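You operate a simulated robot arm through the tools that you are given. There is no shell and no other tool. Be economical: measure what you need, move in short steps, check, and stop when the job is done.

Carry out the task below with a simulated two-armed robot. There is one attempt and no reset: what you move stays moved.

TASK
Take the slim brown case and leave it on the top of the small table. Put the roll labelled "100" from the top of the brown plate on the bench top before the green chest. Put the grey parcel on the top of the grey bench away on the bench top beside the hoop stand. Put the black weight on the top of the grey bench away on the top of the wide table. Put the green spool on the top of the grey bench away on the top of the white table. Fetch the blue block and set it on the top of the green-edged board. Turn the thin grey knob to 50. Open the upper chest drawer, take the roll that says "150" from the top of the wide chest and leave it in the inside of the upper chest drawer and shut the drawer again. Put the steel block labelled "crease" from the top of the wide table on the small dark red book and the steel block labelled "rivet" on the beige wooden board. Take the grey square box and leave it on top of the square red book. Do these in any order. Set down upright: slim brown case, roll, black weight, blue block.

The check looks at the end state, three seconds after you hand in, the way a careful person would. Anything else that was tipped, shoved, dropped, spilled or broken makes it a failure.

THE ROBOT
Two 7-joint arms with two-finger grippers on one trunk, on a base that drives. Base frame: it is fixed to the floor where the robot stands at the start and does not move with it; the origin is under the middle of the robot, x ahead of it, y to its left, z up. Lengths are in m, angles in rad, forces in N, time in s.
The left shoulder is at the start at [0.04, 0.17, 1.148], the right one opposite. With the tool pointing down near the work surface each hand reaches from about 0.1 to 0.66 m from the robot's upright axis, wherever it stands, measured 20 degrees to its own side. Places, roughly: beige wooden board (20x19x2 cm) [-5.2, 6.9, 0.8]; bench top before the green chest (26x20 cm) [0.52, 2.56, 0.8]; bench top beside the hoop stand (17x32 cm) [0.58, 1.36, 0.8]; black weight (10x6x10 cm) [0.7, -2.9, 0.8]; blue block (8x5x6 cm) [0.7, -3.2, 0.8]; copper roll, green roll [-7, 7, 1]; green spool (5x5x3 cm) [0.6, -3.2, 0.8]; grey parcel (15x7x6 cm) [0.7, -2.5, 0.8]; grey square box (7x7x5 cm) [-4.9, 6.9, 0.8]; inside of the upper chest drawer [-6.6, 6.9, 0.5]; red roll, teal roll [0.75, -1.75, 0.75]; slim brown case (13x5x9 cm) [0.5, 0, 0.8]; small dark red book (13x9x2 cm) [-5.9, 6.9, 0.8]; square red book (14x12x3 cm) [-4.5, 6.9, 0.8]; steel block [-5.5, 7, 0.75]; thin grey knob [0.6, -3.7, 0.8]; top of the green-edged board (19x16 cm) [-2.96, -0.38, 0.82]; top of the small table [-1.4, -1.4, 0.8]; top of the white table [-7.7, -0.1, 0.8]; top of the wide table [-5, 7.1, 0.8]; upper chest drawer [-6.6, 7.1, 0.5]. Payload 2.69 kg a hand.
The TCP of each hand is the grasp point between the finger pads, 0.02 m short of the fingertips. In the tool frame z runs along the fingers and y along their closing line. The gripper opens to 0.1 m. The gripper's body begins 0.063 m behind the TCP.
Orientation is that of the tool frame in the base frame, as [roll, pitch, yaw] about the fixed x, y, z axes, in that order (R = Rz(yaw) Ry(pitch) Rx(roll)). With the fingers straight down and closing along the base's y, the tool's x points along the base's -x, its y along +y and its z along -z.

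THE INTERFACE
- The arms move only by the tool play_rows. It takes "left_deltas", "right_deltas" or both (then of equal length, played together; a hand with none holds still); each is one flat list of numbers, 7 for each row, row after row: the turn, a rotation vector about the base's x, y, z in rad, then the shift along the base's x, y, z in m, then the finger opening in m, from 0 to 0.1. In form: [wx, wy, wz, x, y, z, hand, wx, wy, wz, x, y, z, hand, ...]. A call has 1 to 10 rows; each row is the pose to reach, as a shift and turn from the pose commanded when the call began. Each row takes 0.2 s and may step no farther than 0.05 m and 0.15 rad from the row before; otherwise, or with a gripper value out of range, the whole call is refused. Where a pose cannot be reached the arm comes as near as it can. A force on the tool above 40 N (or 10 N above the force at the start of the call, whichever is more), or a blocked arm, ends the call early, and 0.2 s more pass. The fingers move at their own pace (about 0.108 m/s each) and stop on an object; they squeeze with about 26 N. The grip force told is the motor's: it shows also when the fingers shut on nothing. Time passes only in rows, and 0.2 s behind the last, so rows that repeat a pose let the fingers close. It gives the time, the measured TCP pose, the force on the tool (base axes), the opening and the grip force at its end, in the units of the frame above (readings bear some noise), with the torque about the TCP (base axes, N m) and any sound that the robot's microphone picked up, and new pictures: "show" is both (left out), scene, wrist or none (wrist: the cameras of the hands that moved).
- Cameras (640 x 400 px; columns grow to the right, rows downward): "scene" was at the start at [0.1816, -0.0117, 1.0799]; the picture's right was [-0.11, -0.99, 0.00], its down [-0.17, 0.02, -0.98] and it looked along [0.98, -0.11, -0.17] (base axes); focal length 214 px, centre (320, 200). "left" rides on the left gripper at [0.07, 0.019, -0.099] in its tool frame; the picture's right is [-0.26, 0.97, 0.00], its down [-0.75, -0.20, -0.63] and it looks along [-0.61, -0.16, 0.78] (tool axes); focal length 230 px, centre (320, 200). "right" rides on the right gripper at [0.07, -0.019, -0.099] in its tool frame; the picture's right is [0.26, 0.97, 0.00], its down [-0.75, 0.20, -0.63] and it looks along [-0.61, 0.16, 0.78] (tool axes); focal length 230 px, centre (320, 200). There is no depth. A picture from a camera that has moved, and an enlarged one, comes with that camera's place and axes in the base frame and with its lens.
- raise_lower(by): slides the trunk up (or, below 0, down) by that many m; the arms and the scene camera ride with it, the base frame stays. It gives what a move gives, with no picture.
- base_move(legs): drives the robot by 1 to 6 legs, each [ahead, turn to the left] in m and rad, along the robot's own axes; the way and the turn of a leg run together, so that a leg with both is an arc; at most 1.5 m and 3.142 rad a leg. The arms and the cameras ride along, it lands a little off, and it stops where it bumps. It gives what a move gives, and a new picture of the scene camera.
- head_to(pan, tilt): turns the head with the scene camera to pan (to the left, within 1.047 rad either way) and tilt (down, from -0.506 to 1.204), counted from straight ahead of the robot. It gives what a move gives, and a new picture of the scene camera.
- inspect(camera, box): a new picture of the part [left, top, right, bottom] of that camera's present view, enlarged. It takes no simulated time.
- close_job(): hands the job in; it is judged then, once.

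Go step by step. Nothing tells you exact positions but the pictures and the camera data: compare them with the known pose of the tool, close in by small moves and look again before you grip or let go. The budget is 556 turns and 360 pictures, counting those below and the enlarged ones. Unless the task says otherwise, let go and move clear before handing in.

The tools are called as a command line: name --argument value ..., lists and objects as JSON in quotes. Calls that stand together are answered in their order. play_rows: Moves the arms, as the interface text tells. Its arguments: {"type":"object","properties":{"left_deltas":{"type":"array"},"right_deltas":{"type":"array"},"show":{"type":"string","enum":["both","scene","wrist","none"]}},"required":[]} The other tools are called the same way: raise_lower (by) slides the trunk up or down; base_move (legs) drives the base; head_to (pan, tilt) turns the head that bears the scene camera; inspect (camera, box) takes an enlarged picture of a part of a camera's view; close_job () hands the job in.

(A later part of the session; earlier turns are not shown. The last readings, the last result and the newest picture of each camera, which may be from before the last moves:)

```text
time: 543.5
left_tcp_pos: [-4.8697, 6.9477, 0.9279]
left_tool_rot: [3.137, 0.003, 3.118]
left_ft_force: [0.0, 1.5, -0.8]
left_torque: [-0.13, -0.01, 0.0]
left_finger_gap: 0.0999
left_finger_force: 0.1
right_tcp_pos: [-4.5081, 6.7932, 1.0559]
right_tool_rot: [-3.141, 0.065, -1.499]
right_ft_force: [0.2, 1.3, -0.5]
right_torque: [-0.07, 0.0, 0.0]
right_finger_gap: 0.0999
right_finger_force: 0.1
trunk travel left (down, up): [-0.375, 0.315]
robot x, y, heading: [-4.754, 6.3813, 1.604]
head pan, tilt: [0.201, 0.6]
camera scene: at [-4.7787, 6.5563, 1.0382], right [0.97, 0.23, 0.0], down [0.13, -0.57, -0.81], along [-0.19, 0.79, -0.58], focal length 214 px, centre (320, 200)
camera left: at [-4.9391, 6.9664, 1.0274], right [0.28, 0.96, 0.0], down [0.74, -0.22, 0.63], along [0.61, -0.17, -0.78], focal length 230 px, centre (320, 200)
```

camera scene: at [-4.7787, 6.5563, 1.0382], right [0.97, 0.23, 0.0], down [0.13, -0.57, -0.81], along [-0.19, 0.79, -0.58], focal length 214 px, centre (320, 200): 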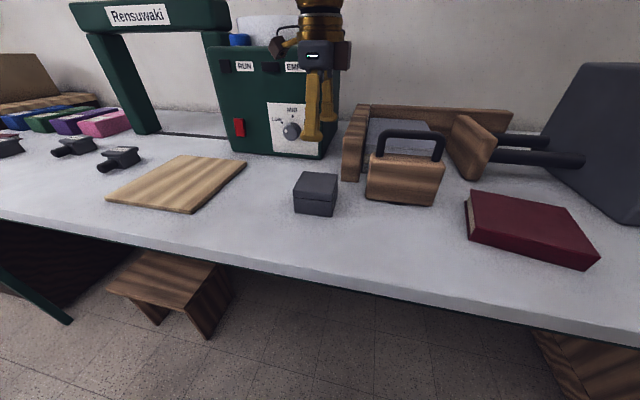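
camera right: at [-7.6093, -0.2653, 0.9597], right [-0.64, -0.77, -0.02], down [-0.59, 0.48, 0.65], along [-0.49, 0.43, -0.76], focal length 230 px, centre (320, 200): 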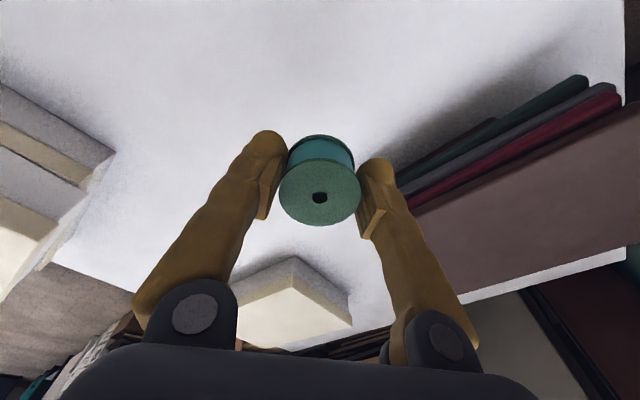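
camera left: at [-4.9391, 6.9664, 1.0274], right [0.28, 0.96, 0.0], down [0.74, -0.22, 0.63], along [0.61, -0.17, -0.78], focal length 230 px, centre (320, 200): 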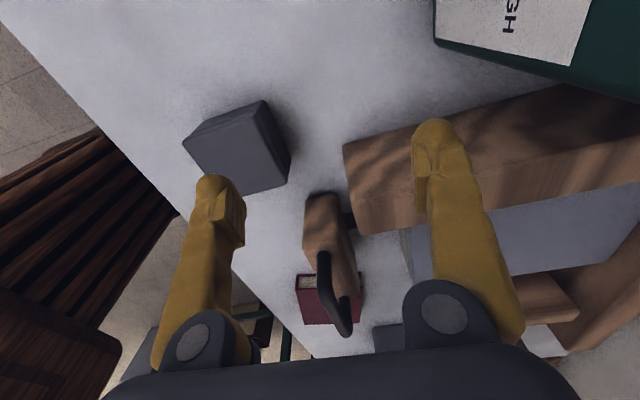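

The box is closer than thought, near [-4.858, 6.868] with its top at about z=0.84. I'll shift over it and check.

play_rows --left_deltas '[0, 0, 0, 0.004, -0.03, 0, 0.1, 0, 0, 0, 0.01, -0.06, 0, 0.1, 0, 0, 0, 0.011, -0.08, -0.015, 0.1, 0, 0, 0, 0.011, -0.08, -0.04, 0.1]' --show "both"

```text
time: 544.5
left_tcp_pos: [-4.8595, 6.8603, 0.8922]
left_tool_rot: [3.132, 0.002, 3.115]
left_ft_force: [0.3, 0.7, -0.1]
left_torque: [0.0, -0.01, -0.02]
left_finger_gap: 0.1001
left_finger_force: 0.1
right_tcp_pos: [-4.5088, 6.7882, 1.0578]
right_tool_rot: [-3.139, 0.07, -1.499]
right_ft_force: [-0.7, -0.3, -0.4]
right_torque: [0.03, 0.01, 0.0]
right_finger_gap: 0.1
right_finger_force: 0.1
trunk travel left (down, up): [-0.375, 0.315]
robot x, y, heading: [-4.7536, 6.3812, 1.603]
head pan, tilt: [0.201, 0.6]
camera scene: at [-4.7788, 6.5523, 1.039], right [0.97, 0.23, 0.0], down [0.13, -0.56, -0.82], along [-0.19, 0.79, -0.58], focal length 214 px, centre (320, 200)
camera left: at [-4.9272, 6.8797, 0.9926], right [0.28, 0.96, 0.01], down [0.74, -0.23, 0.63], along [0.61, -0.17, -0.78], focal length 230 px, centre (320, 200)
```

scene: 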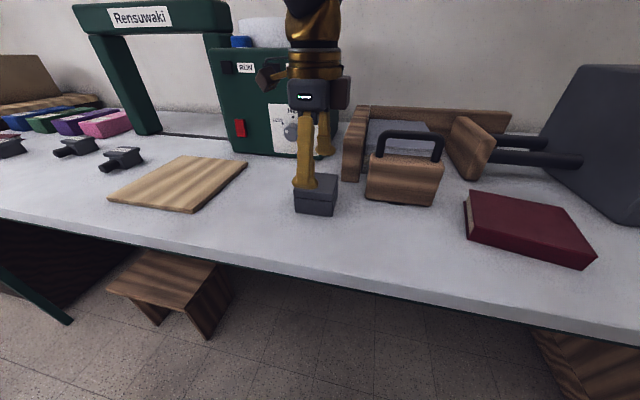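
left: 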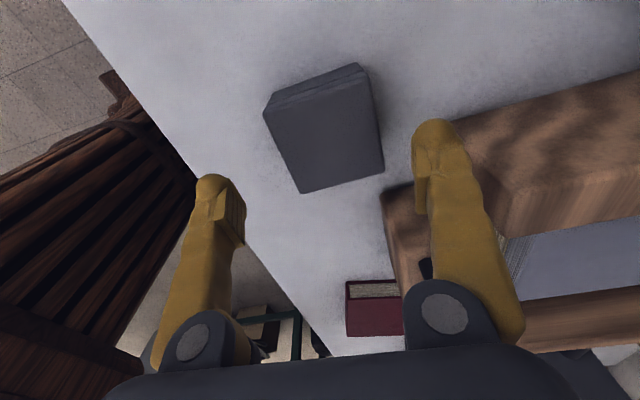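

Centred within 1 cm. Lowering, gripping and lifting.

play_rows --left_deltas '[0, 0, 0, 0.002, 0.008, -0.02, 0.1, 0, 0, 0, 0.002, 0.008, -0.05, 0.1, 0, 0, 0, 0.002, 0.008, -0.075, 0.1, 0, 0, 0, 0.002, 0.008, -0.075, 0.05, 0, 0, 0, 0.002, 0.008, -0.075, 0, 0, 0, 0, 0.002, 0.008, -0.075, 0, 0, 0, 0, 0.002, 0.008, -0.055, 0, 0, 0, 0, 0.002, 0.008, -0.015, 0, 0, 0, 0, 0.002, 0.008, 0.025, 0]' --show "both"

```text
time: 546.5
left_tcp_pos: [-4.8571, 6.8702, 0.918]
left_tool_rot: [3.132, 0.002, 3.117]
left_ft_force: [0.3, -0.4, -1.6]
left_torque: [0.04, -0.02, 0.0]
left_finger_gap: 0.0729
left_finger_force: 25.9
right_tcp_pos: [-4.5093, 6.7876, 1.0576]
right_tool_rot: [-3.139, 0.072, -1.499]
right_ft_force: [-0.2, -0.4, -0.6]
right_torque: [0.01, -0.02, 0.0]
right_finger_gap: 0.1002
right_finger_force: 0.0
trunk travel left (down, up): [-0.375, 0.315]
robot x, y, heading: [-4.7552, 6.3785, 1.605]
head pan, tilt: [0.201, 0.6]
camera scene: at [-4.7788, 6.5516, 1.0392], right [0.97, 0.23, 0.0], down [0.13, -0.56, -0.82], along [-0.19, 0.79, -0.58], focal length 214 px, centre (320, 200)
camera left: at [-4.9258, 6.8887, 1.0176], right [0.28, 0.96, 0.01], down [0.74, -0.23, 0.63], along [0.61, -0.17, -0.78], focal length 230 px, centre (320, 200)
```

scene: 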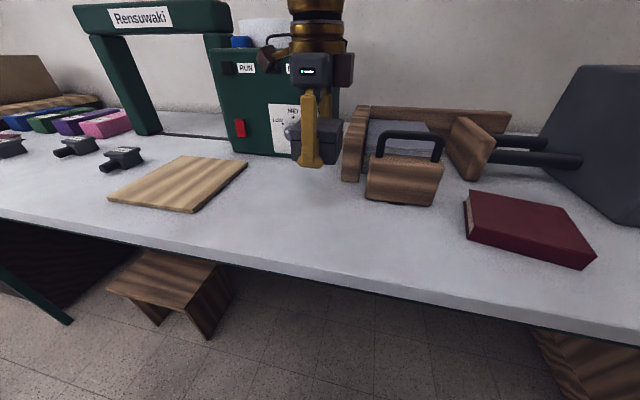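
left: 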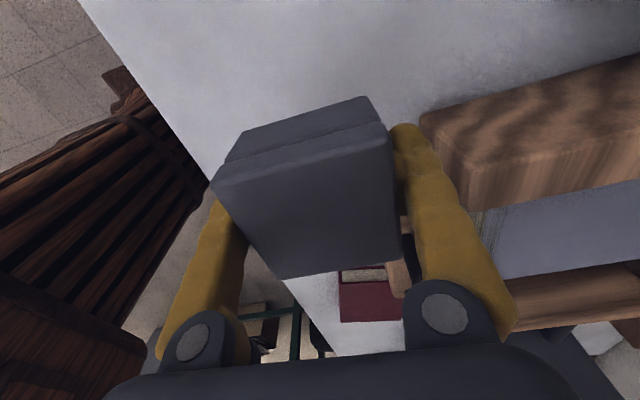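

The box is held. The red book centres at about [-4.53, 6.88]. I'll raise the box, back off a little and turn right so the book is on the left hand's side.

play_rows --left_deltas '[0, 0, 0, 0, 0, 0.04, 0, 0, 0, 0, 0, 0, 0.08, 0, 0, 0, 0, 0, -0.03, 0.1, 0]' --show "none"

base_move --legs '[[-0.15, 0], [0, -0.62], [0.12, 0]]'

play_rows --left_deltas '[0, 0, 0, 0, 0, 0, 0, 0, 0, 0, 0, 0, 0, 0]' --show "both"

```text
time: 547.3
left_tcp_pos: [-4.8572, 6.8383, 1.0207]
left_tool_rot: [3.129, 0.003, 3.116]
left_ft_force: [0.2, -0.6, -1.0]
left_torque: [-0.02, 0.0, 0.01]
left_finger_gap: 0.0723
left_finger_force: 26.2
right_tcp_pos: [-4.5094, 6.786, 1.059]
right_tool_rot: [-3.139, 0.073, -1.5]
right_ft_force: [-0.7, -0.6, 1.0]
right_torque: [0.02, -0.01, 0.0]
right_finger_gap: 0.1001
right_finger_force: 0.0
trunk travel left (down, up): [-0.375, 0.315]
robot x, y, heading: [-4.7578, 6.3793, 1.602]
head pan, tilt: [0.201, 0.6]
```

```text
time: 551.2
left_tcp_pos: [-4.5026, 6.7665, 1.0185]
left_tool_rot: [3.132, 0.002, 2.501]
left_ft_force: [0.3, -0.6, -1.1]
left_torque: [-0.02, -0.01, 0.04]
left_finger_gap: 0.0724
left_finger_force: 25.5
right_tcp_pos: [-4.2467, 6.5233, 1.0579]
right_tool_rot: [-3.14, 0.07, -2.116]
right_ft_force: [0.0, 0.3, -0.7]
right_torque: [-0.01, -0.02, -0.01]
right_finger_gap: 0.0998
right_finger_force: 0.0
trunk travel left (down, up): [-0.375, 0.315]
robot x, y, heading: [-4.683, 6.3371, 0.988]
head pan, tilt: [0.201, 0.6]
camera scene: at [-4.6022, 6.4869, 1.039], right [0.93, -0.37, 0.0], down [-0.22, -0.54, -0.82], along [0.3, 0.76, -0.58], focal length 214 px, centre (320, 200)
```

scene: 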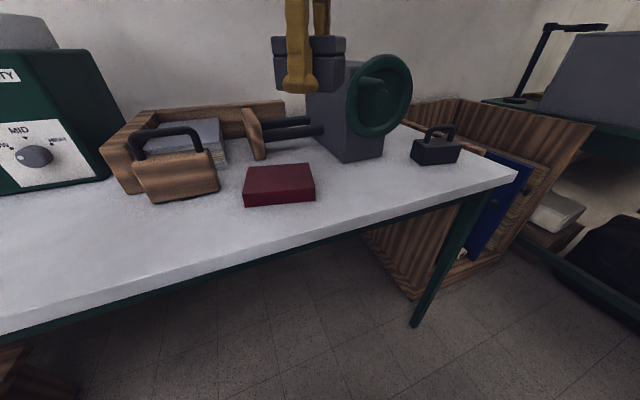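

```text
time: 551.8
left_tcp_pos: [-4.5111, 6.7513, 1.0268]
left_tool_rot: [3.116, -0.001, 2.5]
left_ft_force: [-0.5, -0.6, -0.4]
left_torque: [0.07, 0.01, 0.0]
left_finger_gap: 0.0725
left_finger_force: 26.2
right_tcp_pos: [-4.2564, 6.5081, 1.0654]
right_tool_rot: [-3.14, 0.088, -2.113]
right_ft_force: [0.1, -0.3, 0.3]
right_torque: [0.02, -0.04, 0.0]
right_finger_gap: 0.0999
right_finger_force: 0.0
trunk travel left (down, up): [-0.375, 0.315]
robot x, y, heading: [-4.6844, 6.3309, 0.99]
head pan, tilt: [0.201, 0.6]
camera scene: at [-4.6032, 6.486, 1.0392], right [0.93, -0.37, 0.0], down [-0.22, -0.54, -0.82], along [0.3, 0.76, -0.58], focal length 214 px, centre (320, 200)
camera left: at [-4.5569, 6.806, 1.1269], right [0.78, 0.62, 0.03], down [0.47, -0.62, 0.62], along [0.4, -0.48, -0.78], focal length 230 px, centre (320, 200)
```

scene: 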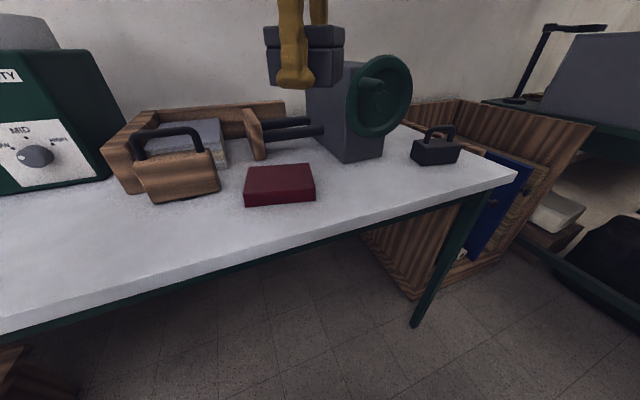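
left: 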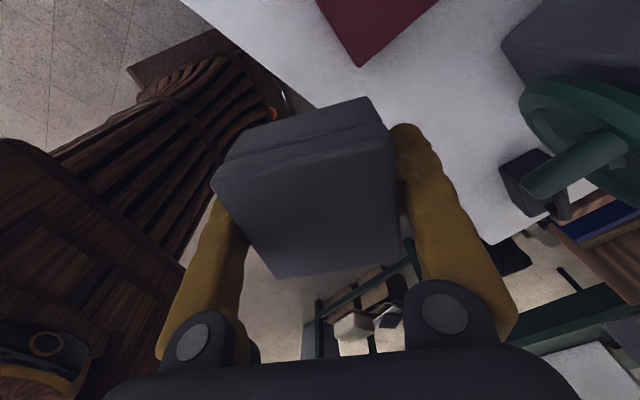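

The book centre is confirmed at [-4.535, 6.882]. I'll bring the box over it, aligning its sides to the book.

play_rows --left_deltas '[0, 0, 0.1, -0.005, 0.02, 0, 0, 0, 0, 0.2, -0.01, 0.05, -0.01, 0, -0.01, 0.005, 0.3, -0.015, 0.08, -0.02, 0, -0.02, 0.01, 0.4, -0.02, 0.11, -0.04, 0, -0.02, 0.01, 0.42, -0.024, 0.131, -0.07, 0, -0.02, 0.01, 0.42, -0.024, 0.131, -0.1, 0]' --show "both"

```text
time: 553.2
left_tcp_pos: [-4.5361, 6.8828, 0.9278]
left_tool_rot: [3.138, -0.001, 2.922]
left_ft_force: [0.1, -0.9, -1.2]
left_torque: [-0.01, 0.01, 0.0]
left_finger_gap: 0.0723
left_finger_force: 26.0
right_tcp_pos: [-4.2551, 6.5098, 1.0635]
right_tool_rot: [-3.14, 0.088, -2.112]
right_ft_force: [0.1, 0.2, 0.3]
right_torque: [-0.02, 0.01, -0.02]
right_finger_gap: 0.1001
right_finger_force: 0.0
trunk travel left (down, up): [-0.375, 0.315]
robot x, y, heading: [-4.6807, 6.3331, 0.99]
head pan, tilt: [0.201, 0.6]
camera scene: at [-4.6025, 6.4868, 1.039], right [0.93, -0.37, 0.0], down [-0.22, -0.54, -0.82], along [0.3, 0.76, -0.58], focal length 214 px, centre (320, 200)
camera left: at [-4.5986, 6.917, 1.0275], right [0.46, 0.89, 0.0], down [0.69, -0.36, 0.63], along [0.56, -0.29, -0.78], focal length 230 px, centre (320, 200)
```

scene: 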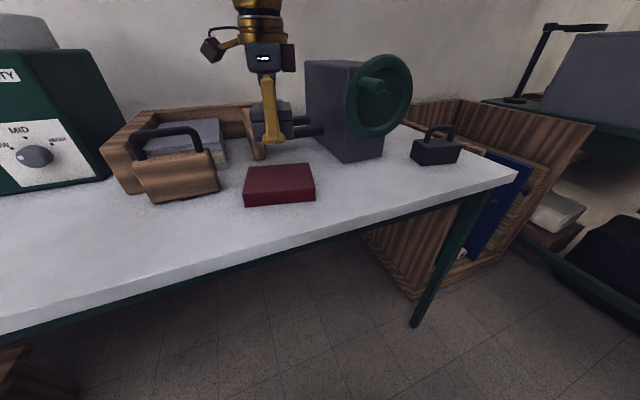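
left: 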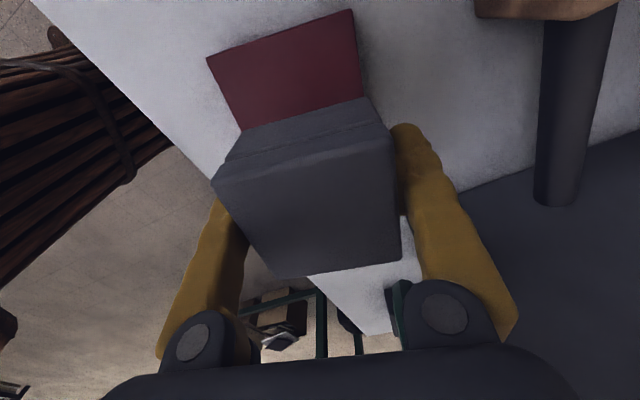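

Book centre from this view is about [-4.533, 6.87]; small shift and lower.

play_rows --left_deltas '[0, 0, 0, 0.002, -0.006, -0.02, 0, 0, 0, 0, 0.002, -0.011, -0.04, 0, 0, 0, 0, 0.002, -0.011, -0.058, 0]' --show "none"

inspect --camera "scene" --box '[220, 110, 340, 220]'

```text
time: 554.0
left_tcp_pos: [-4.5333, 6.8713, 0.8685]
left_tool_rot: [3.138, 0.001, 2.921]
left_ft_force: [-0.4, 0.2, 0.1]
left_torque: [-0.01, 0.0, -0.04]
left_finger_gap: 0.0723
left_finger_force: 26.2
right_tcp_pos: [-4.2553, 6.5101, 1.0641]
right_tool_rot: [-3.137, 0.087, -2.113]
right_ft_force: [-0.2, 0.3, 0.2]
right_torque: [0.01, 0.0, -0.01]
right_finger_gap: 0.1001
right_finger_force: 0.1
trunk travel left (down, up): [-0.375, 0.315]
robot x, y, heading: [-4.6822, 6.3307, 0.993]
head pan, tilt: [0.201, 0.6]
```

```text
3.64 times, centred on (280, 165) of scene
camera zoom: at [-4.6025, 6.487, 1.039], right [0.93, -0.37, 0.0], down [-0.22, -0.54, -0.82], along [0.3, 0.76, -0.58], focal length 780 px, centre (466, 327)
```

zoom: 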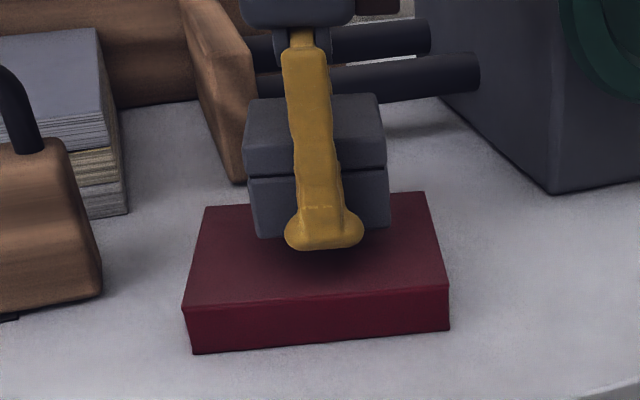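

play_rows --left_deltas '[0, 0, 0, 0, 0, -0.005, 0, 0, 0, 0, 0, 0, -0.01, 0, 0, 0, 0, 0, 0, -0.014, 0]' --show "none"

inspect --camera "scene" --box '[220, 110, 340, 220]'

```text
time: 554.8
left_tcp_pos: [-4.5335, 6.8726, 0.8546]
left_tool_rot: [3.137, 0.0, 2.922]
left_ft_force: [-0.9, -0.7, -1.1]
left_torque: [0.0, 0.04, 0.03]
left_finger_gap: 0.0723
left_finger_force: 26.1
right_tcp_pos: [-4.2565, 6.509, 1.0638]
right_tool_rot: [-3.138, 0.088, -2.114]
right_ft_force: [-0.9, 0.0, 0.2]
right_torque: [-0.01, 0.02, 0.02]
right_finger_gap: 0.1001
right_finger_force: 0.1
trunk travel left (down, up): [-0.375, 0.315]
robot x, y, heading: [-4.6812, 6.3365, 0.988]
head pan, tilt: [0.201, 0.6]
```

```text
3.64 times, centred on (280, 165) of scene
camera zoom: at [-4.6026, 6.4868, 1.039], right [0.93, -0.37, 0.0], down [-0.22, -0.54, -0.82], along [0.3, 0.76, -0.58], focal length 780 px, centre (466, 327)
```

zoom: 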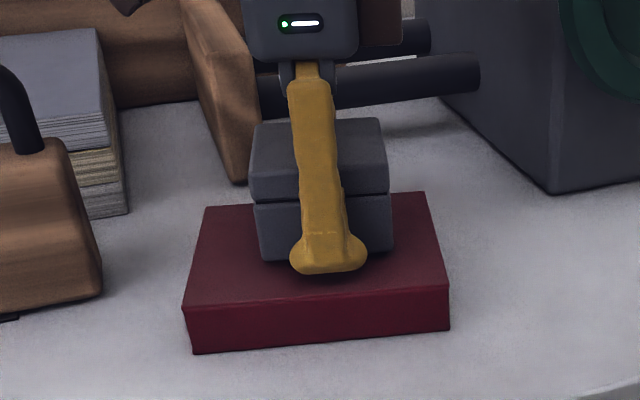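

play_rows --left_deltas '[0, 0, 0, 0, 0, -0.003, 0, 0, 0, 0, 0, 0, -0.006, 0, 0, 0, 0, 0, 0, -0.009, 0]' --show "none"

inspect --camera "scene" --box '[220, 110, 340, 220]'

```text
time: 555.6
left_tcp_pos: [-4.5315, 6.873, 0.8484]
left_tool_rot: [3.133, 0.002, 2.921]
left_ft_force: [-5.2, -1.4, 35.8]
left_torque: [-1.42, 0.52, -0.21]
left_finger_gap: 0.0721
left_finger_force: 26.2
right_tcp_pos: [-4.2576, 6.5076, 1.065]
right_tool_rot: [-3.139, 0.088, -2.115]
right_ft_force: [0.5, 0.3, 0.2]
right_torque: [-0.04, -0.03, -0.02]
right_finger_gap: 0.1
right_finger_force: 0.0
trunk travel left (down, up): [-0.375, 0.315]
robot x, y, heading: [-4.6815, 6.3335, 0.991]
head pan, tilt: [0.201, 0.6]
```

```text
3.64 times, centred on (280, 165) of scene
camera zoom: at [-4.6038, 6.4842, 1.04], right [0.93, -0.37, 0.0], down [-0.22, -0.53, -0.82], along [0.3, 0.76, -0.58], focal length 780 px, centre (466, 327)
```

zoom: 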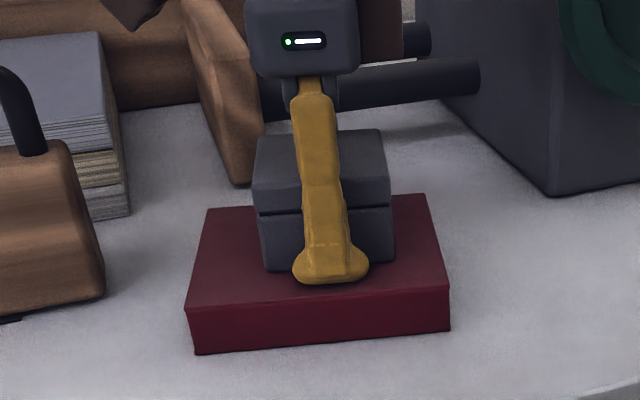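

Firm contact (36 N). Easing up a few millimetres, opening, and lifting.

play_rows --left_deltas '[0, 0, 0, 0, 0, 0.003, 0, 0, 0, 0, 0, 0, 0.006, 0, 0, 0, 0, 0, 0, 0.006, 0.095, 0, 0, 0, 0, 0, 0.006, 0.095, 0, 0, 0, 0, 0, 0.03, 0.095, 0, 0, 0, 0, 0, 0.07, 0.1, 0, 0, 0, 0, 0, 0.12, 0.1, 0, 0, 0, 0, -0.03, 0.15, 0.1, 0, 0, 0, -0.01, -0.07, 0.17, 0.1]' --show "scene"

```text
time: 557.6
left_tcp_pos: [-4.5435, 6.8029, 1.0183]
left_tool_rot: [3.138, -0.001, 2.921]
left_ft_force: [0.2, 0.0, 0.7]
left_torque: [0.02, -0.01, 0.02]
left_finger_gap: 0.0998
left_finger_force: 0.0
right_tcp_pos: [-4.2557, 6.5094, 1.0649]
right_tool_rot: [-3.139, 0.087, -2.114]
right_ft_force: [-0.3, -1.7, -0.2]
right_torque: [0.04, -0.01, 0.02]
right_finger_gap: 0.1001
right_finger_force: 0.1
trunk travel left (down, up): [-0.375, 0.315]
robot x, y, heading: [-4.6832, 6.3329, 0.989]
head pan, tilt: [0.201, 0.6]
camera scene: at [-4.6032, 6.4856, 1.0393], right [0.93, -0.37, 0.0], down [-0.22, -0.54, -0.82], along [0.3, 0.76, -0.58], focal length 214 px, centre (320, 200)
```

scene: 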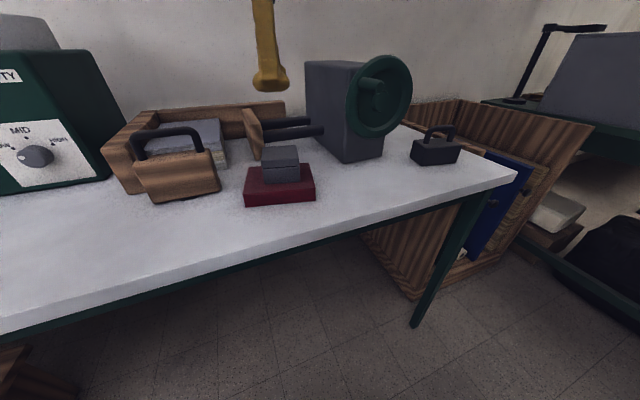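

The grey box sits on the red book. Now to the steel blocks: I'll move left along the table to about x=-5.5.

base_move --legs '[[-0.2, 0], [0, 1.1], [0, 1.053], [0.7, 0], [0, -1.571]]'

head_to --pan 0 --tilt 0.55

```text
time: 572.2
left_tcp_pos: [-5.6376, 6.6221, 1.0153]
left_tool_rot: [3.138, 0.001, -2.766]
left_ft_force: [1.0, -0.2, 0.0]
left_torque: [-0.01, 0.01, 0.0]
left_finger_gap: 0.1002
left_finger_force: 0.0
right_tcp_pos: [-5.2364, 6.5404, 1.0649]
right_tool_rot: [-3.14, 0.087, -1.516]
right_ft_force: [-0.4, -0.4, 0.8]
right_torque: [0.0, -0.01, 0.01]
right_finger_gap: 0.0999
right_finger_force: 0.0
trunk travel left (down, up): [-0.375, 0.315]
robot x, y, heading: [-5.5009, 6.1537, 1.587]
head pan, tilt: [0.201, 0.6]
camera scene: at [-5.5208, 6.3258, 1.0391], right [0.98, 0.22, 0.0], down [0.12, -0.57, -0.82], along [-0.18, 0.8, -0.58], focal length 214 px, centre (320, 200)
```

scene: 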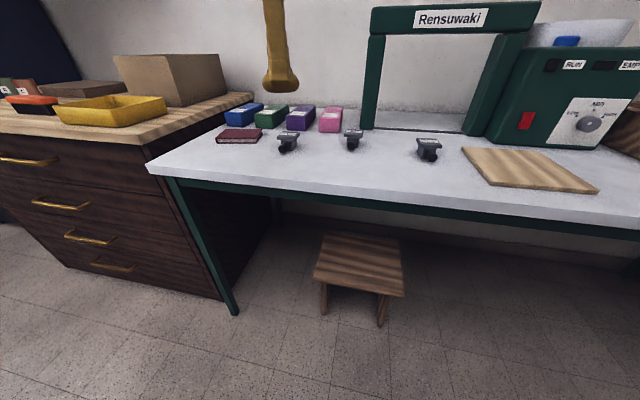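

```text
time: 572.9
left_tcp_pos: [-5.6383, 6.6051, 1.0257]
left_tool_rot: [3.123, 0.005, -2.767]
left_ft_force: [0.4, 0.0, -0.3]
left_torque: [0.01, -0.02, 0.03]
left_finger_gap: 0.1001
left_finger_force: 0.0
right_tcp_pos: [-5.2354, 6.5224, 1.0695]
right_tool_rot: [-3.137, 0.106, -1.518]
right_ft_force: [0.0, 0.6, -0.8]
right_torque: [0.01, -0.03, 0.02]
right_finger_gap: 0.1
right_finger_force: 0.0
trunk travel left (down, up): [-0.375, 0.315]
robot x, y, heading: [-5.5032, 6.1556, 1.582]
head pan, tilt: [0.0, 0.55]
camera scene: at [-5.5036, 6.3288, 1.0437], right [1.0, 0.02, 0.0], down [0.01, -0.54, -0.84], along [-0.01, 0.84, -0.54], focal length 214 px, centre (320, 200)
```

scene: 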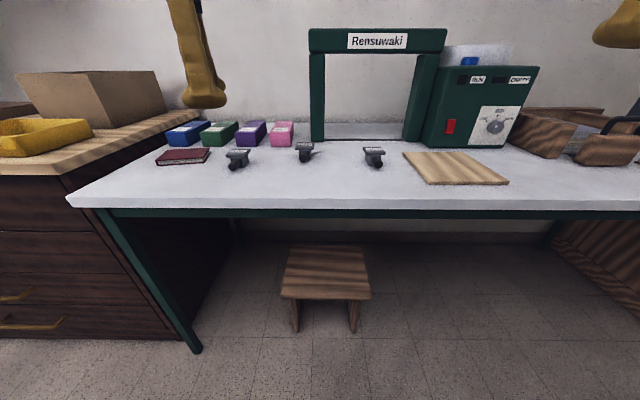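

inspect --camera "scene" --box '[140, 110, 420, 190]'

inspect --camera "scene" --box '[280, 130, 400, 180]'

```text
2.29 times, centred on (280, 150) of scene
camera zoom: at [-5.5036, 6.3288, 1.0437], right [1.0, 0.02, 0.0], down [0.01, -0.54, -0.84], along [-0.01, 0.84, -0.54], focal length 490 px, centre (411, 314)
```

zoom: 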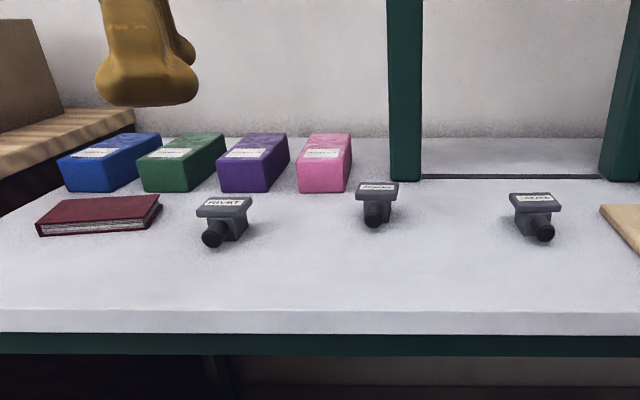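

```text
5.33 times, centred on (340, 155) of scene
camera zoom: at [-5.5036, 6.3288, 1.0437], right [1.0, 0.02, 0.0], down [0.01, -0.54, -0.84], along [-0.01, 0.84, -0.54], focal length 1144 px, centre (213, 440)
```

zoom: 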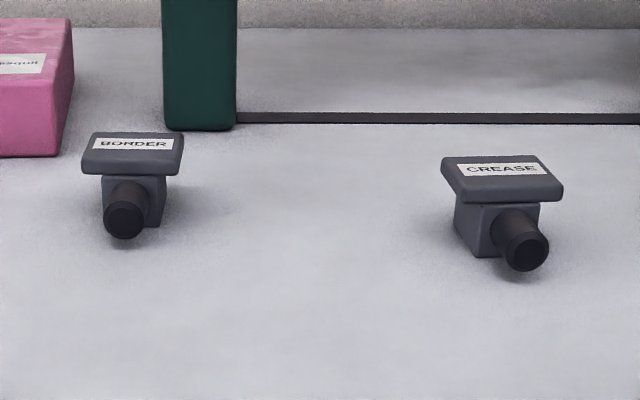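

inspect --camera "scene" --box '[150, 135, 270, 185]'

```text
5.33 times, centred on (210, 160) of scene
camera zoom: at [-5.5036, 6.3288, 1.0437], right [1.0, 0.02, 0.0], down [0.01, -0.54, -0.84], along [-0.01, 0.84, -0.54], focal length 1144 px, centre (907, 413)
```

zoom: 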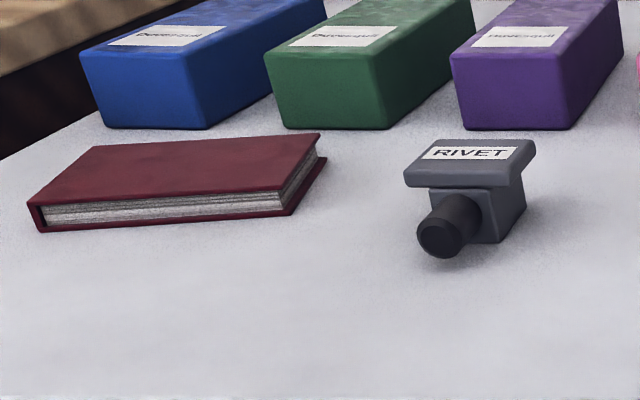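

RIVET is the left block (near [-5.73, 6.89]), CREASE the right one (near [-5.355, 6.92]). I'll drive in, turn the left hand to close along x, and hover the left over RIVET and the right over CREASE.

base_move --legs '[[0.21, 0]]'

play_rows --left_deltas '[0, 0, 0, 0, 0, 0, 0.1, 0, 0, 0.14, 0, 0, 0, 0.1, 0, 0, 0.28, -0.01, 0, 0, 0.1, 0, 0, 0.42, -0.02, 0, 0, 0.1, 0, 0, 0.56, -0.03, 0, 0, 0.1, 0, 0, 0.7, -0.04, 0, 0, 0.1, 0, 0, 0.84, -0.05, 0.01, -0.01, 0.1, 0, 0, 0.98, -0.06, 0.02, -0.02, 0.1, 0, 0, 1.12, -0.07, 0.03, -0.03, 0.1, 0, 0, 1.18, -0.08, 0.04, -0.04, 0.1]' --right_deltas '[0, 0, 0, 0, 0, 0, 0.1, 0, 0, 0, 0, 0, 0, 0.1, 0, 0, 0, 0, 0, 0, 0.1, -0.02, 0, 0, -0.02, 0.02, 0, 0.1, -0.04, 0, 0, -0.04, 0.05, 0, 0.1, -0.06, 0, 0, -0.06, 0.07, -0.01, 0.1, -0.08, 0, 0, -0.08, 0.09, -0.02, 0.1, -0.1, 0, 0, -0.1, 0.11, -0.03, 0.1, -0.1, 0, 0, -0.11, 0.13, -0.05, 0.1, -0.1, 0, 0, -0.12, 0.13, -0.06, 0.1]' --show "both"

```text
time: 574.6
left_tcp_pos: [-5.6392, 6.8208, 1.0241]
left_tool_rot: [3.124, 0.004, -2.769]
left_ft_force: [0.3, 0.9, -0.6]
left_torque: [-0.04, 0.01, -0.03]
left_finger_gap: 0.1002
left_finger_force: 0.1
right_tcp_pos: [-5.2375, 6.7367, 1.0688]
right_tool_rot: [-3.139, 0.098, -1.52]
right_ft_force: [-0.5, -0.1, 0.3]
right_torque: [-0.05, -0.03, -0.02]
right_finger_gap: 0.1
right_finger_force: 0.1
trunk travel left (down, up): [-0.375, 0.315]
robot x, y, heading: [-5.5022, 6.3677, 1.586]
head pan, tilt: [0.0, 0.55]
camera scene: at [-5.5062, 6.5438, 1.0433], right [1.0, 0.01, 0.0], down [0.01, -0.54, -0.84], along [-0.01, 0.84, -0.54], focal length 214 px, centre (320, 200)
```

scene: 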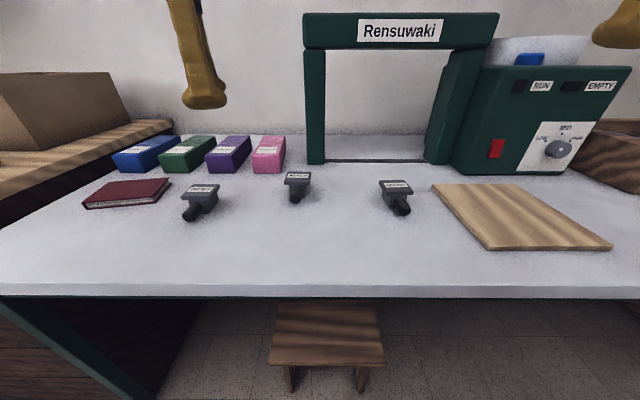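

```text
time: 576.8
left_tcp_pos: [-5.7202, 6.845, 0.9905]
left_tool_rot: [3.106, 0.009, -1.588]
left_ft_force: [0.6, -0.2, -0.4]
left_torque: [-0.01, -0.01, -0.02]
left_finger_gap: 0.0998
left_finger_force: 0.1
right_tcp_pos: [-5.3593, 6.8502, 1.0165]
right_tool_rot: [3.14, 0.019, -1.521]
right_ft_force: [0.3, -0.4, -0.5]
right_torque: [-0.02, -0.01, -0.01]
right_finger_gap: 0.1001
right_finger_force: 0.2
trunk travel left (down, up): [-0.375, 0.315]
robot x, y, heading: [-5.5055, 6.3665, 1.584]
head pan, tilt: [0.0, 0.55]
camera scene: at [-5.5068, 6.5426, 1.0436], right [1.0, 0.01, 0.0], down [0.01, -0.54, -0.84], along [-0.01, 0.84, -0.54], focal length 214 px, centre (320, 200)
camera right: at [-5.3378, 6.7798, 1.1127], right [-0.95, -0.31, 0.0], down [-0.24, 0.73, 0.64], along [-0.19, 0.61, -0.76], focal length 230 px, centre (320, 200)
camera left: at [-5.7362, 6.7739, 1.0897], right [-0.96, 0.27, 0.04], down [0.23, 0.74, 0.63], along [0.15, 0.61, -0.78], focal length 230 px, centre (320, 200)
```

scene: 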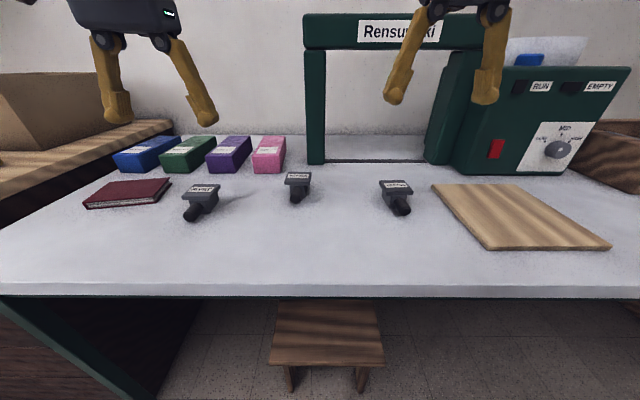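
right: 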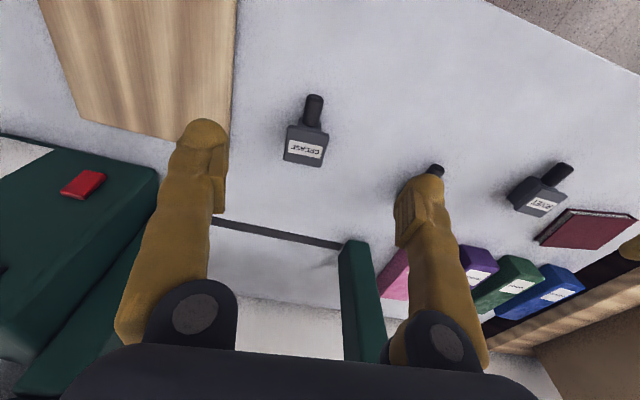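
left: 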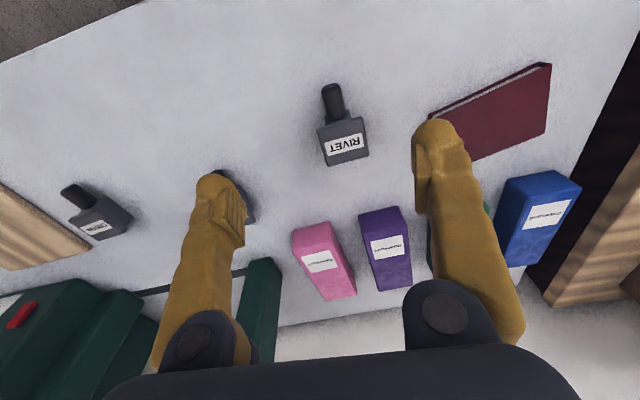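

CREASE's top plate centres at [-5.360, 6.923, 0.832], RIVET's at [-5.738, 6.897, 0.837]. I'll align and lower both hands to just above.

play_rows --left_deltas '[0, -0.01, -0.02, -0.005, 0.015, -0.03, 0.1, 0, -0.02, -0.04, -0.01, 0.03, -0.06, 0.1, 0, -0.035, -0.066, -0.017, 0.052, -0.09, 0.1, 0, -0.035, -0.066, -0.017, 0.052, -0.11, 0.1]' --right_deltas '[-0.01, 0, 0.02, 0, 0.025, -0.03, 0.1, -0.019, 0, 0.04, 0, 0.05, -0.06, 0.1, -0.019, 0, 0.066, 0, 0.073, -0.1, 0.1, -0.019, 0, 0.066, 0, 0.073, -0.135, 0.1]' --show "both"

```text
time: 577.8
left_tcp_pos: [-5.7369, 6.8991, 0.8806]
left_tool_rot: [3.141, 0.013, -1.655]
left_ft_force: [-0.4, 0.2, -0.3]
left_torque: [-0.01, 0.02, 0.0]
left_finger_gap: 0.1
left_finger_force: 0.1
right_tcp_pos: [-5.3564, 6.9209, 0.8796]
right_tool_rot: [3.139, 0.001, -1.454]
right_ft_force: [0.1, 0.1, 0.3]
right_torque: [0.01, 0.01, -0.01]
right_finger_gap: 0.0998
right_finger_force: 0.1
trunk travel left (down, up): [-0.375, 0.315]
robot x, y, heading: [-5.5049, 6.3641, 1.585]
head pan, tilt: [0.0, 0.55]
camera scene: at [-5.5061, 6.5424, 1.0436], right [1.0, 0.01, 0.0], down [0.01, -0.54, -0.84], along [-0.01, 0.84, -0.54], focal length 214 px, centre (320, 200)
camera right: at [-5.331, 6.855, 0.9781], right [-0.93, -0.37, 0.0], down [-0.29, 0.72, 0.63], along [-0.23, 0.59, -0.78], focal length 230 px, centre (320, 200)
camera left: at [-5.7603, 6.8297, 0.9803], right [-0.94, 0.34, 0.0], down [0.26, 0.72, 0.64], along [0.21, 0.6, -0.77], focal length 230 px, centre (320, 200)
```

scene: 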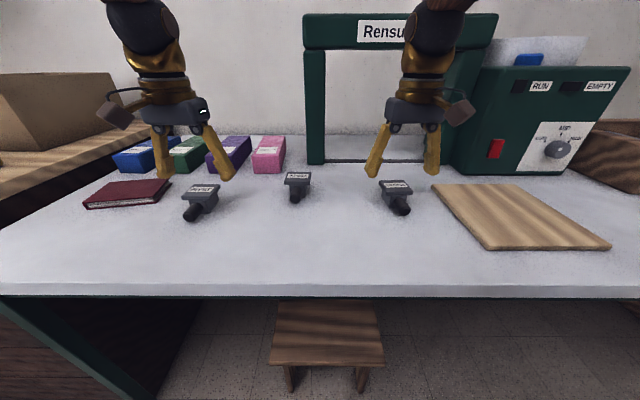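
right: 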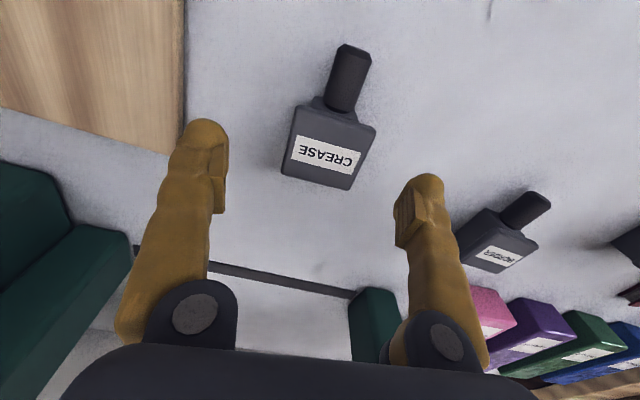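
left: 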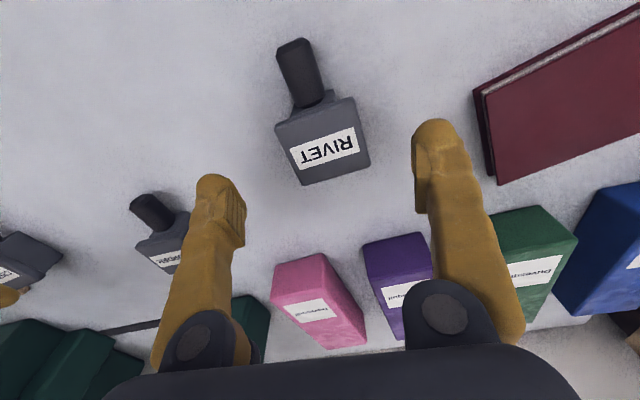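

Both centred. Lowering, closing and lifting.

play_rows --left_deltas '[0, 0, 0, -0.003, -0.004, -0.03, 0.1, 0, 0, 0, -0.003, -0.004, -0.053, 0.1, 0, 0, 0, -0.003, -0.004, -0.053, 0.05, 0, 0, 0, -0.003, -0.004, -0.053, 0, 0, 0, 0, -0.003, -0.004, -0.053, 0]' --right_deltas '[0, 0, 0, -0.005, 0, -0.03, 0.1, 0, 0, 0, -0.005, 0, -0.053, 0.1, 0, 0, 0, -0.005, 0, -0.053, 0.05, 0, 0, 0, -0.005, 0, -0.053, 0, 0, 0, 0, -0.005, 0, -0.053, 0]' --show "both"

```text
time: 579.0
left_tcp_pos: [-5.7393, 6.8958, 0.8297]
left_tool_rot: [3.142, 0.013, -1.654]
left_ft_force: [-1.7, -0.6, 0.9]
left_torque: [0.19, 0.14, 0.09]
left_finger_gap: 0.0508
left_finger_force: 25.9
right_tcp_pos: [-5.3624, 6.9221, 0.8271]
right_tool_rot: [3.141, 0.0, -1.454]
right_ft_force: [1.6, 0.9, 0.0]
right_torque: [0.1, -0.06, -0.06]
right_finger_gap: 0.0507
right_finger_force: 25.9
trunk travel left (down, up): [-0.375, 0.315]
robot x, y, heading: [-5.5037, 6.3683, 1.584]
head pan, tilt: [0.0, 0.55]
camera scene: at [-5.5063, 6.5427, 1.0436], right [1.0, 0.01, 0.0], down [0.01, -0.54, -0.84], along [-0.01, 0.84, -0.54], focal length 214 px, centre (320, 200)
camera right: at [-5.3367, 6.8566, 0.9254], right [-0.93, -0.37, 0.0], down [-0.29, 0.72, 0.63], along [-0.23, 0.58, -0.78], focal length 230 px, centre (320, 200)
camera left: at [-5.7633, 6.8261, 0.9279], right [-0.94, 0.34, 0.0], down [0.26, 0.72, 0.64], along [0.21, 0.6, -0.77], focal length 230 px, centre (320, 200)
```

scene: 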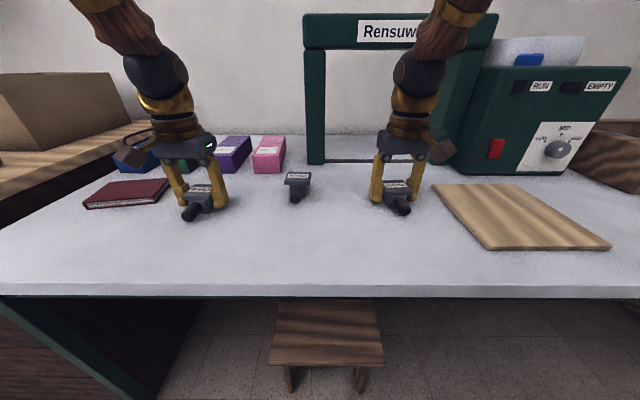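
right: 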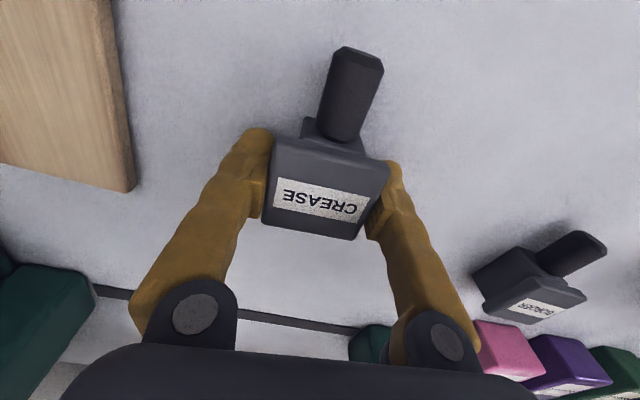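
left: 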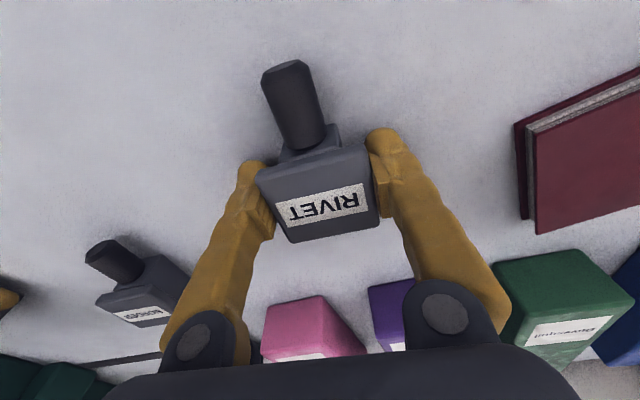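

Both gripped. Lifting.

play_rows --left_deltas '[0, 0, 0, 0, 0, 0.02, 0, 0, 0, 0, 0, 0, 0.05, 0, 0, 0, 0, 0, 0, 0.09, 0, 0, 0, 0, 0, 0, 0.13, 0, 0, 0, 0, 0, -0.03, 0.16, 0, 0, 0, 0, 0, -0.07, 0.18, 0]' --right_deltas '[0, 0, 0, 0, 0, 0.02, 0, 0, 0, 0, 0, 0, 0.05, 0, 0, 0, 0, 0, 0, 0.09, 0, 0, 0, 0, 0, 0, 0.13, 0, 0, 0, 0, 0.02, -0.03, 0.16, 0, 0, 0, 0, 0.03, -0.07, 0.18, 0]' --show "both"

```text
time: 580.4
left_tcp_pos: [-5.7376, 6.8199, 1.0091]
left_tool_rot: [-3.141, 0.011, -1.656]
left_ft_force: [-0.5, -1.3, -3.8]
left_torque: [0.05, -0.02, -0.02]
left_finger_gap: 0.0508
left_finger_force: 26.7
right_tcp_pos: [-5.3334, 6.8503, 1.0106]
right_tool_rot: [3.14, 0.002, -1.454]
right_ft_force: [-0.1, -0.7, -2.9]
right_torque: [0.09, 0.0, 0.0]
right_finger_gap: 0.0506
right_finger_force: 25.8
trunk travel left (down, up): [-0.375, 0.315]
robot x, y, heading: [-5.5025, 6.363, 1.582]
head pan, tilt: [0.0, 0.55]
camera scene: at [-5.5063, 6.5414, 1.0438], right [1.0, 0.01, 0.0], down [0.01, -0.54, -0.84], along [-0.01, 0.84, -0.54], focal length 214 px, centre (320, 200)
camera right: at [-5.307, 6.7847, 1.1094], right [-0.93, -0.37, 0.0], down [-0.29, 0.72, 0.63], along [-0.23, 0.59, -0.78], focal length 230 px, centre (320, 200)
camera left: at [-5.7616, 6.7506, 1.1083], right [-0.94, 0.34, 0.0], down [0.26, 0.72, 0.64], along [0.21, 0.6, -0.77], focal length 230 px, centre (320, 200)
```

scene: 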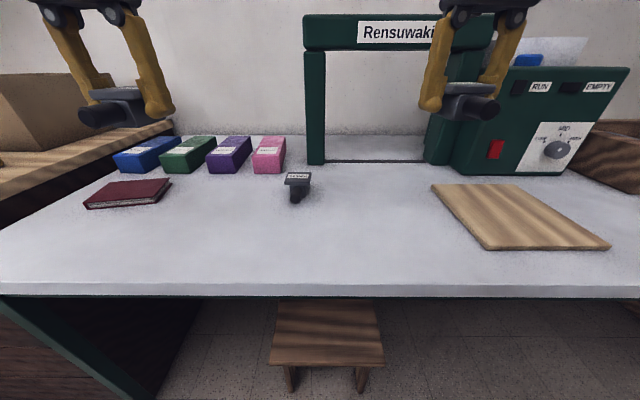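
right: 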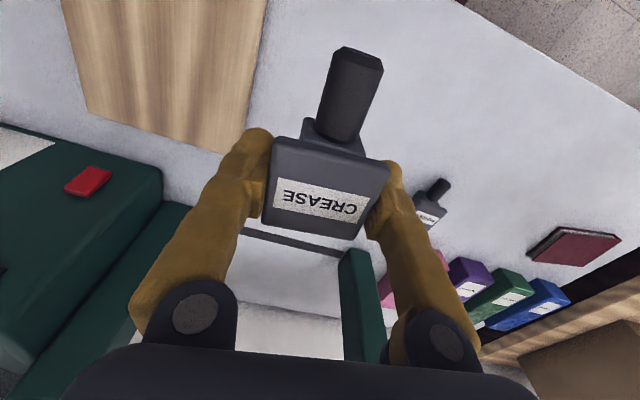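
left: 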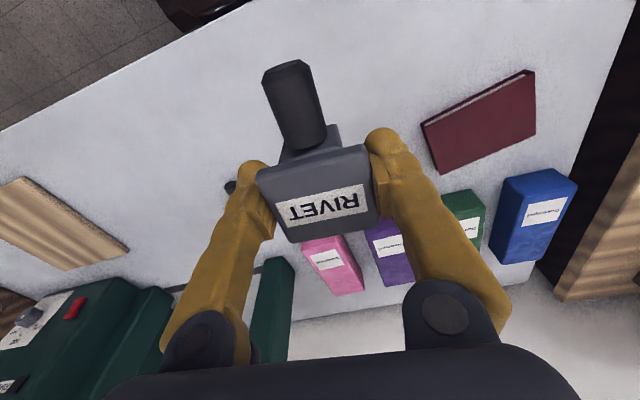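

Beige board centre ≈ [-5.15, 6.89]; dark red book centre ≈ [-5.924, 6.95]. First RIVET: I'll shift right to x≈-5.0.

base_move --legs '[[-0.2, 0], [0, -1.582], [0.5, 0], [0, 1.571], [0.2, 0]]'

play_rows --left_deltas '[0, 0, 0, 0, 0, 0, 0, 0, 0, 0, 0, 0, 0, 0]' --show "both"

```text
time: 593.6
left_tcp_pos: [-5.2403, 6.7864, 1.0242]
left_tool_rot: [3.136, 0.044, -1.644]
left_ft_force: [0.6, -1.0, -3.3]
left_torque: [0.09, 0.0, -0.02]
left_finger_gap: 0.0505
left_finger_force: 25.9
right_tcp_pos: [-4.8356, 6.8228, 1.026]
right_tool_rot: [3.139, 0.033, -1.443]
right_ft_force: [1.4, -1.2, -3.3]
right_torque: [0.13, 0.03, 0.02]
right_finger_gap: 0.0504
right_finger_force: 25.4
trunk travel left (down, up): [-0.375, 0.315]
robot x, y, heading: [-5.0, 6.3686, 1.641]
head pan, tilt: [0.0, 0.55]
stopped in leg 5: the robot was blocked; the commanded pose is now the measured one
camera scene: at [-5.0087, 6.542, 1.0439], right [1.0, 0.07, 0.0], down [0.04, -0.53, -0.84], along [-0.06, 0.84, -0.54], focal length 214 px, centre (320, 200)
```

scene: 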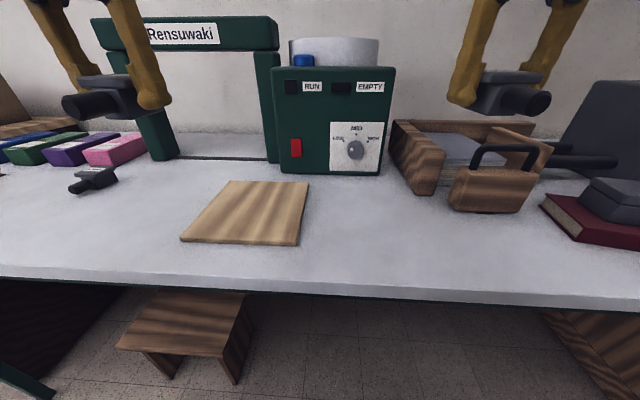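

```text
time: 594.2
left_tcp_pos: [-5.242, 6.7902, 1.0225]
left_tool_rot: [3.138, 0.042, -1.641]
left_ft_force: [-0.2, -1.1, -4.3]
left_torque: [-0.02, -0.03, 0.03]
left_finger_gap: 0.0502
left_finger_force: 26.1
right_tcp_pos: [-4.8372, 6.8253, 1.0246]
right_tool_rot: [-3.141, 0.033, -1.444]
right_ft_force: [-0.2, 0.0, -4.2]
right_torque: [0.03, -0.01, 0.01]
right_finger_gap: 0.0502
right_finger_force: 26.5
trunk travel left (down, up): [-0.375, 0.315]
robot x, y, heading: [-4.9976, 6.3649, 1.643]
head pan, tilt: [0.0, 0.55]
camera scene: at [-5.0101, 6.5432, 1.0436], right [1.0, 0.07, 0.0], down [0.04, -0.54, -0.84], along [-0.06, 0.84, -0.54], focal length 214 px, centre (320, 200)
camera left: at [-5.2646, 6.7166, 1.1192], right [-0.95, 0.33, 0.01], down [0.25, 0.71, 0.66], along [0.21, 0.63, -0.75], focal length 230 px, centre (320, 200)
```

scene: 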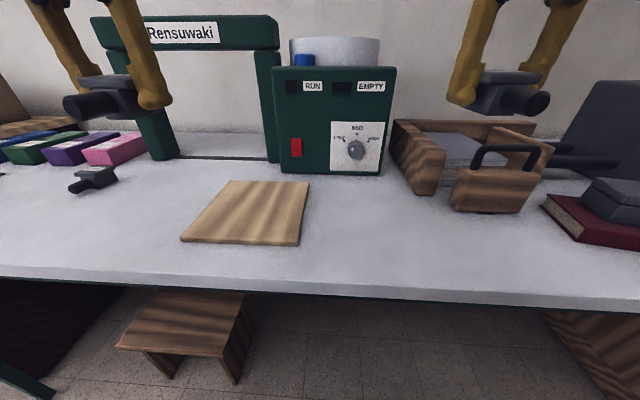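
left: 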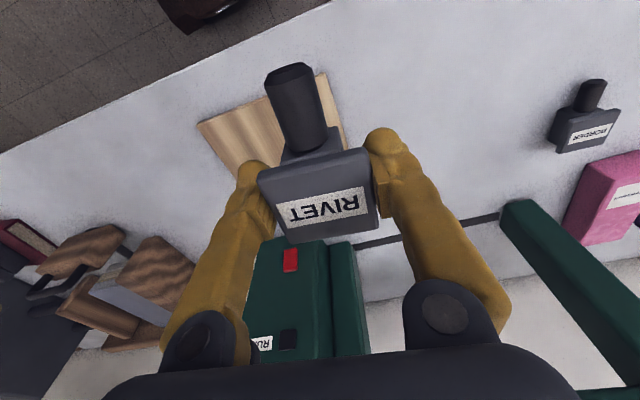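

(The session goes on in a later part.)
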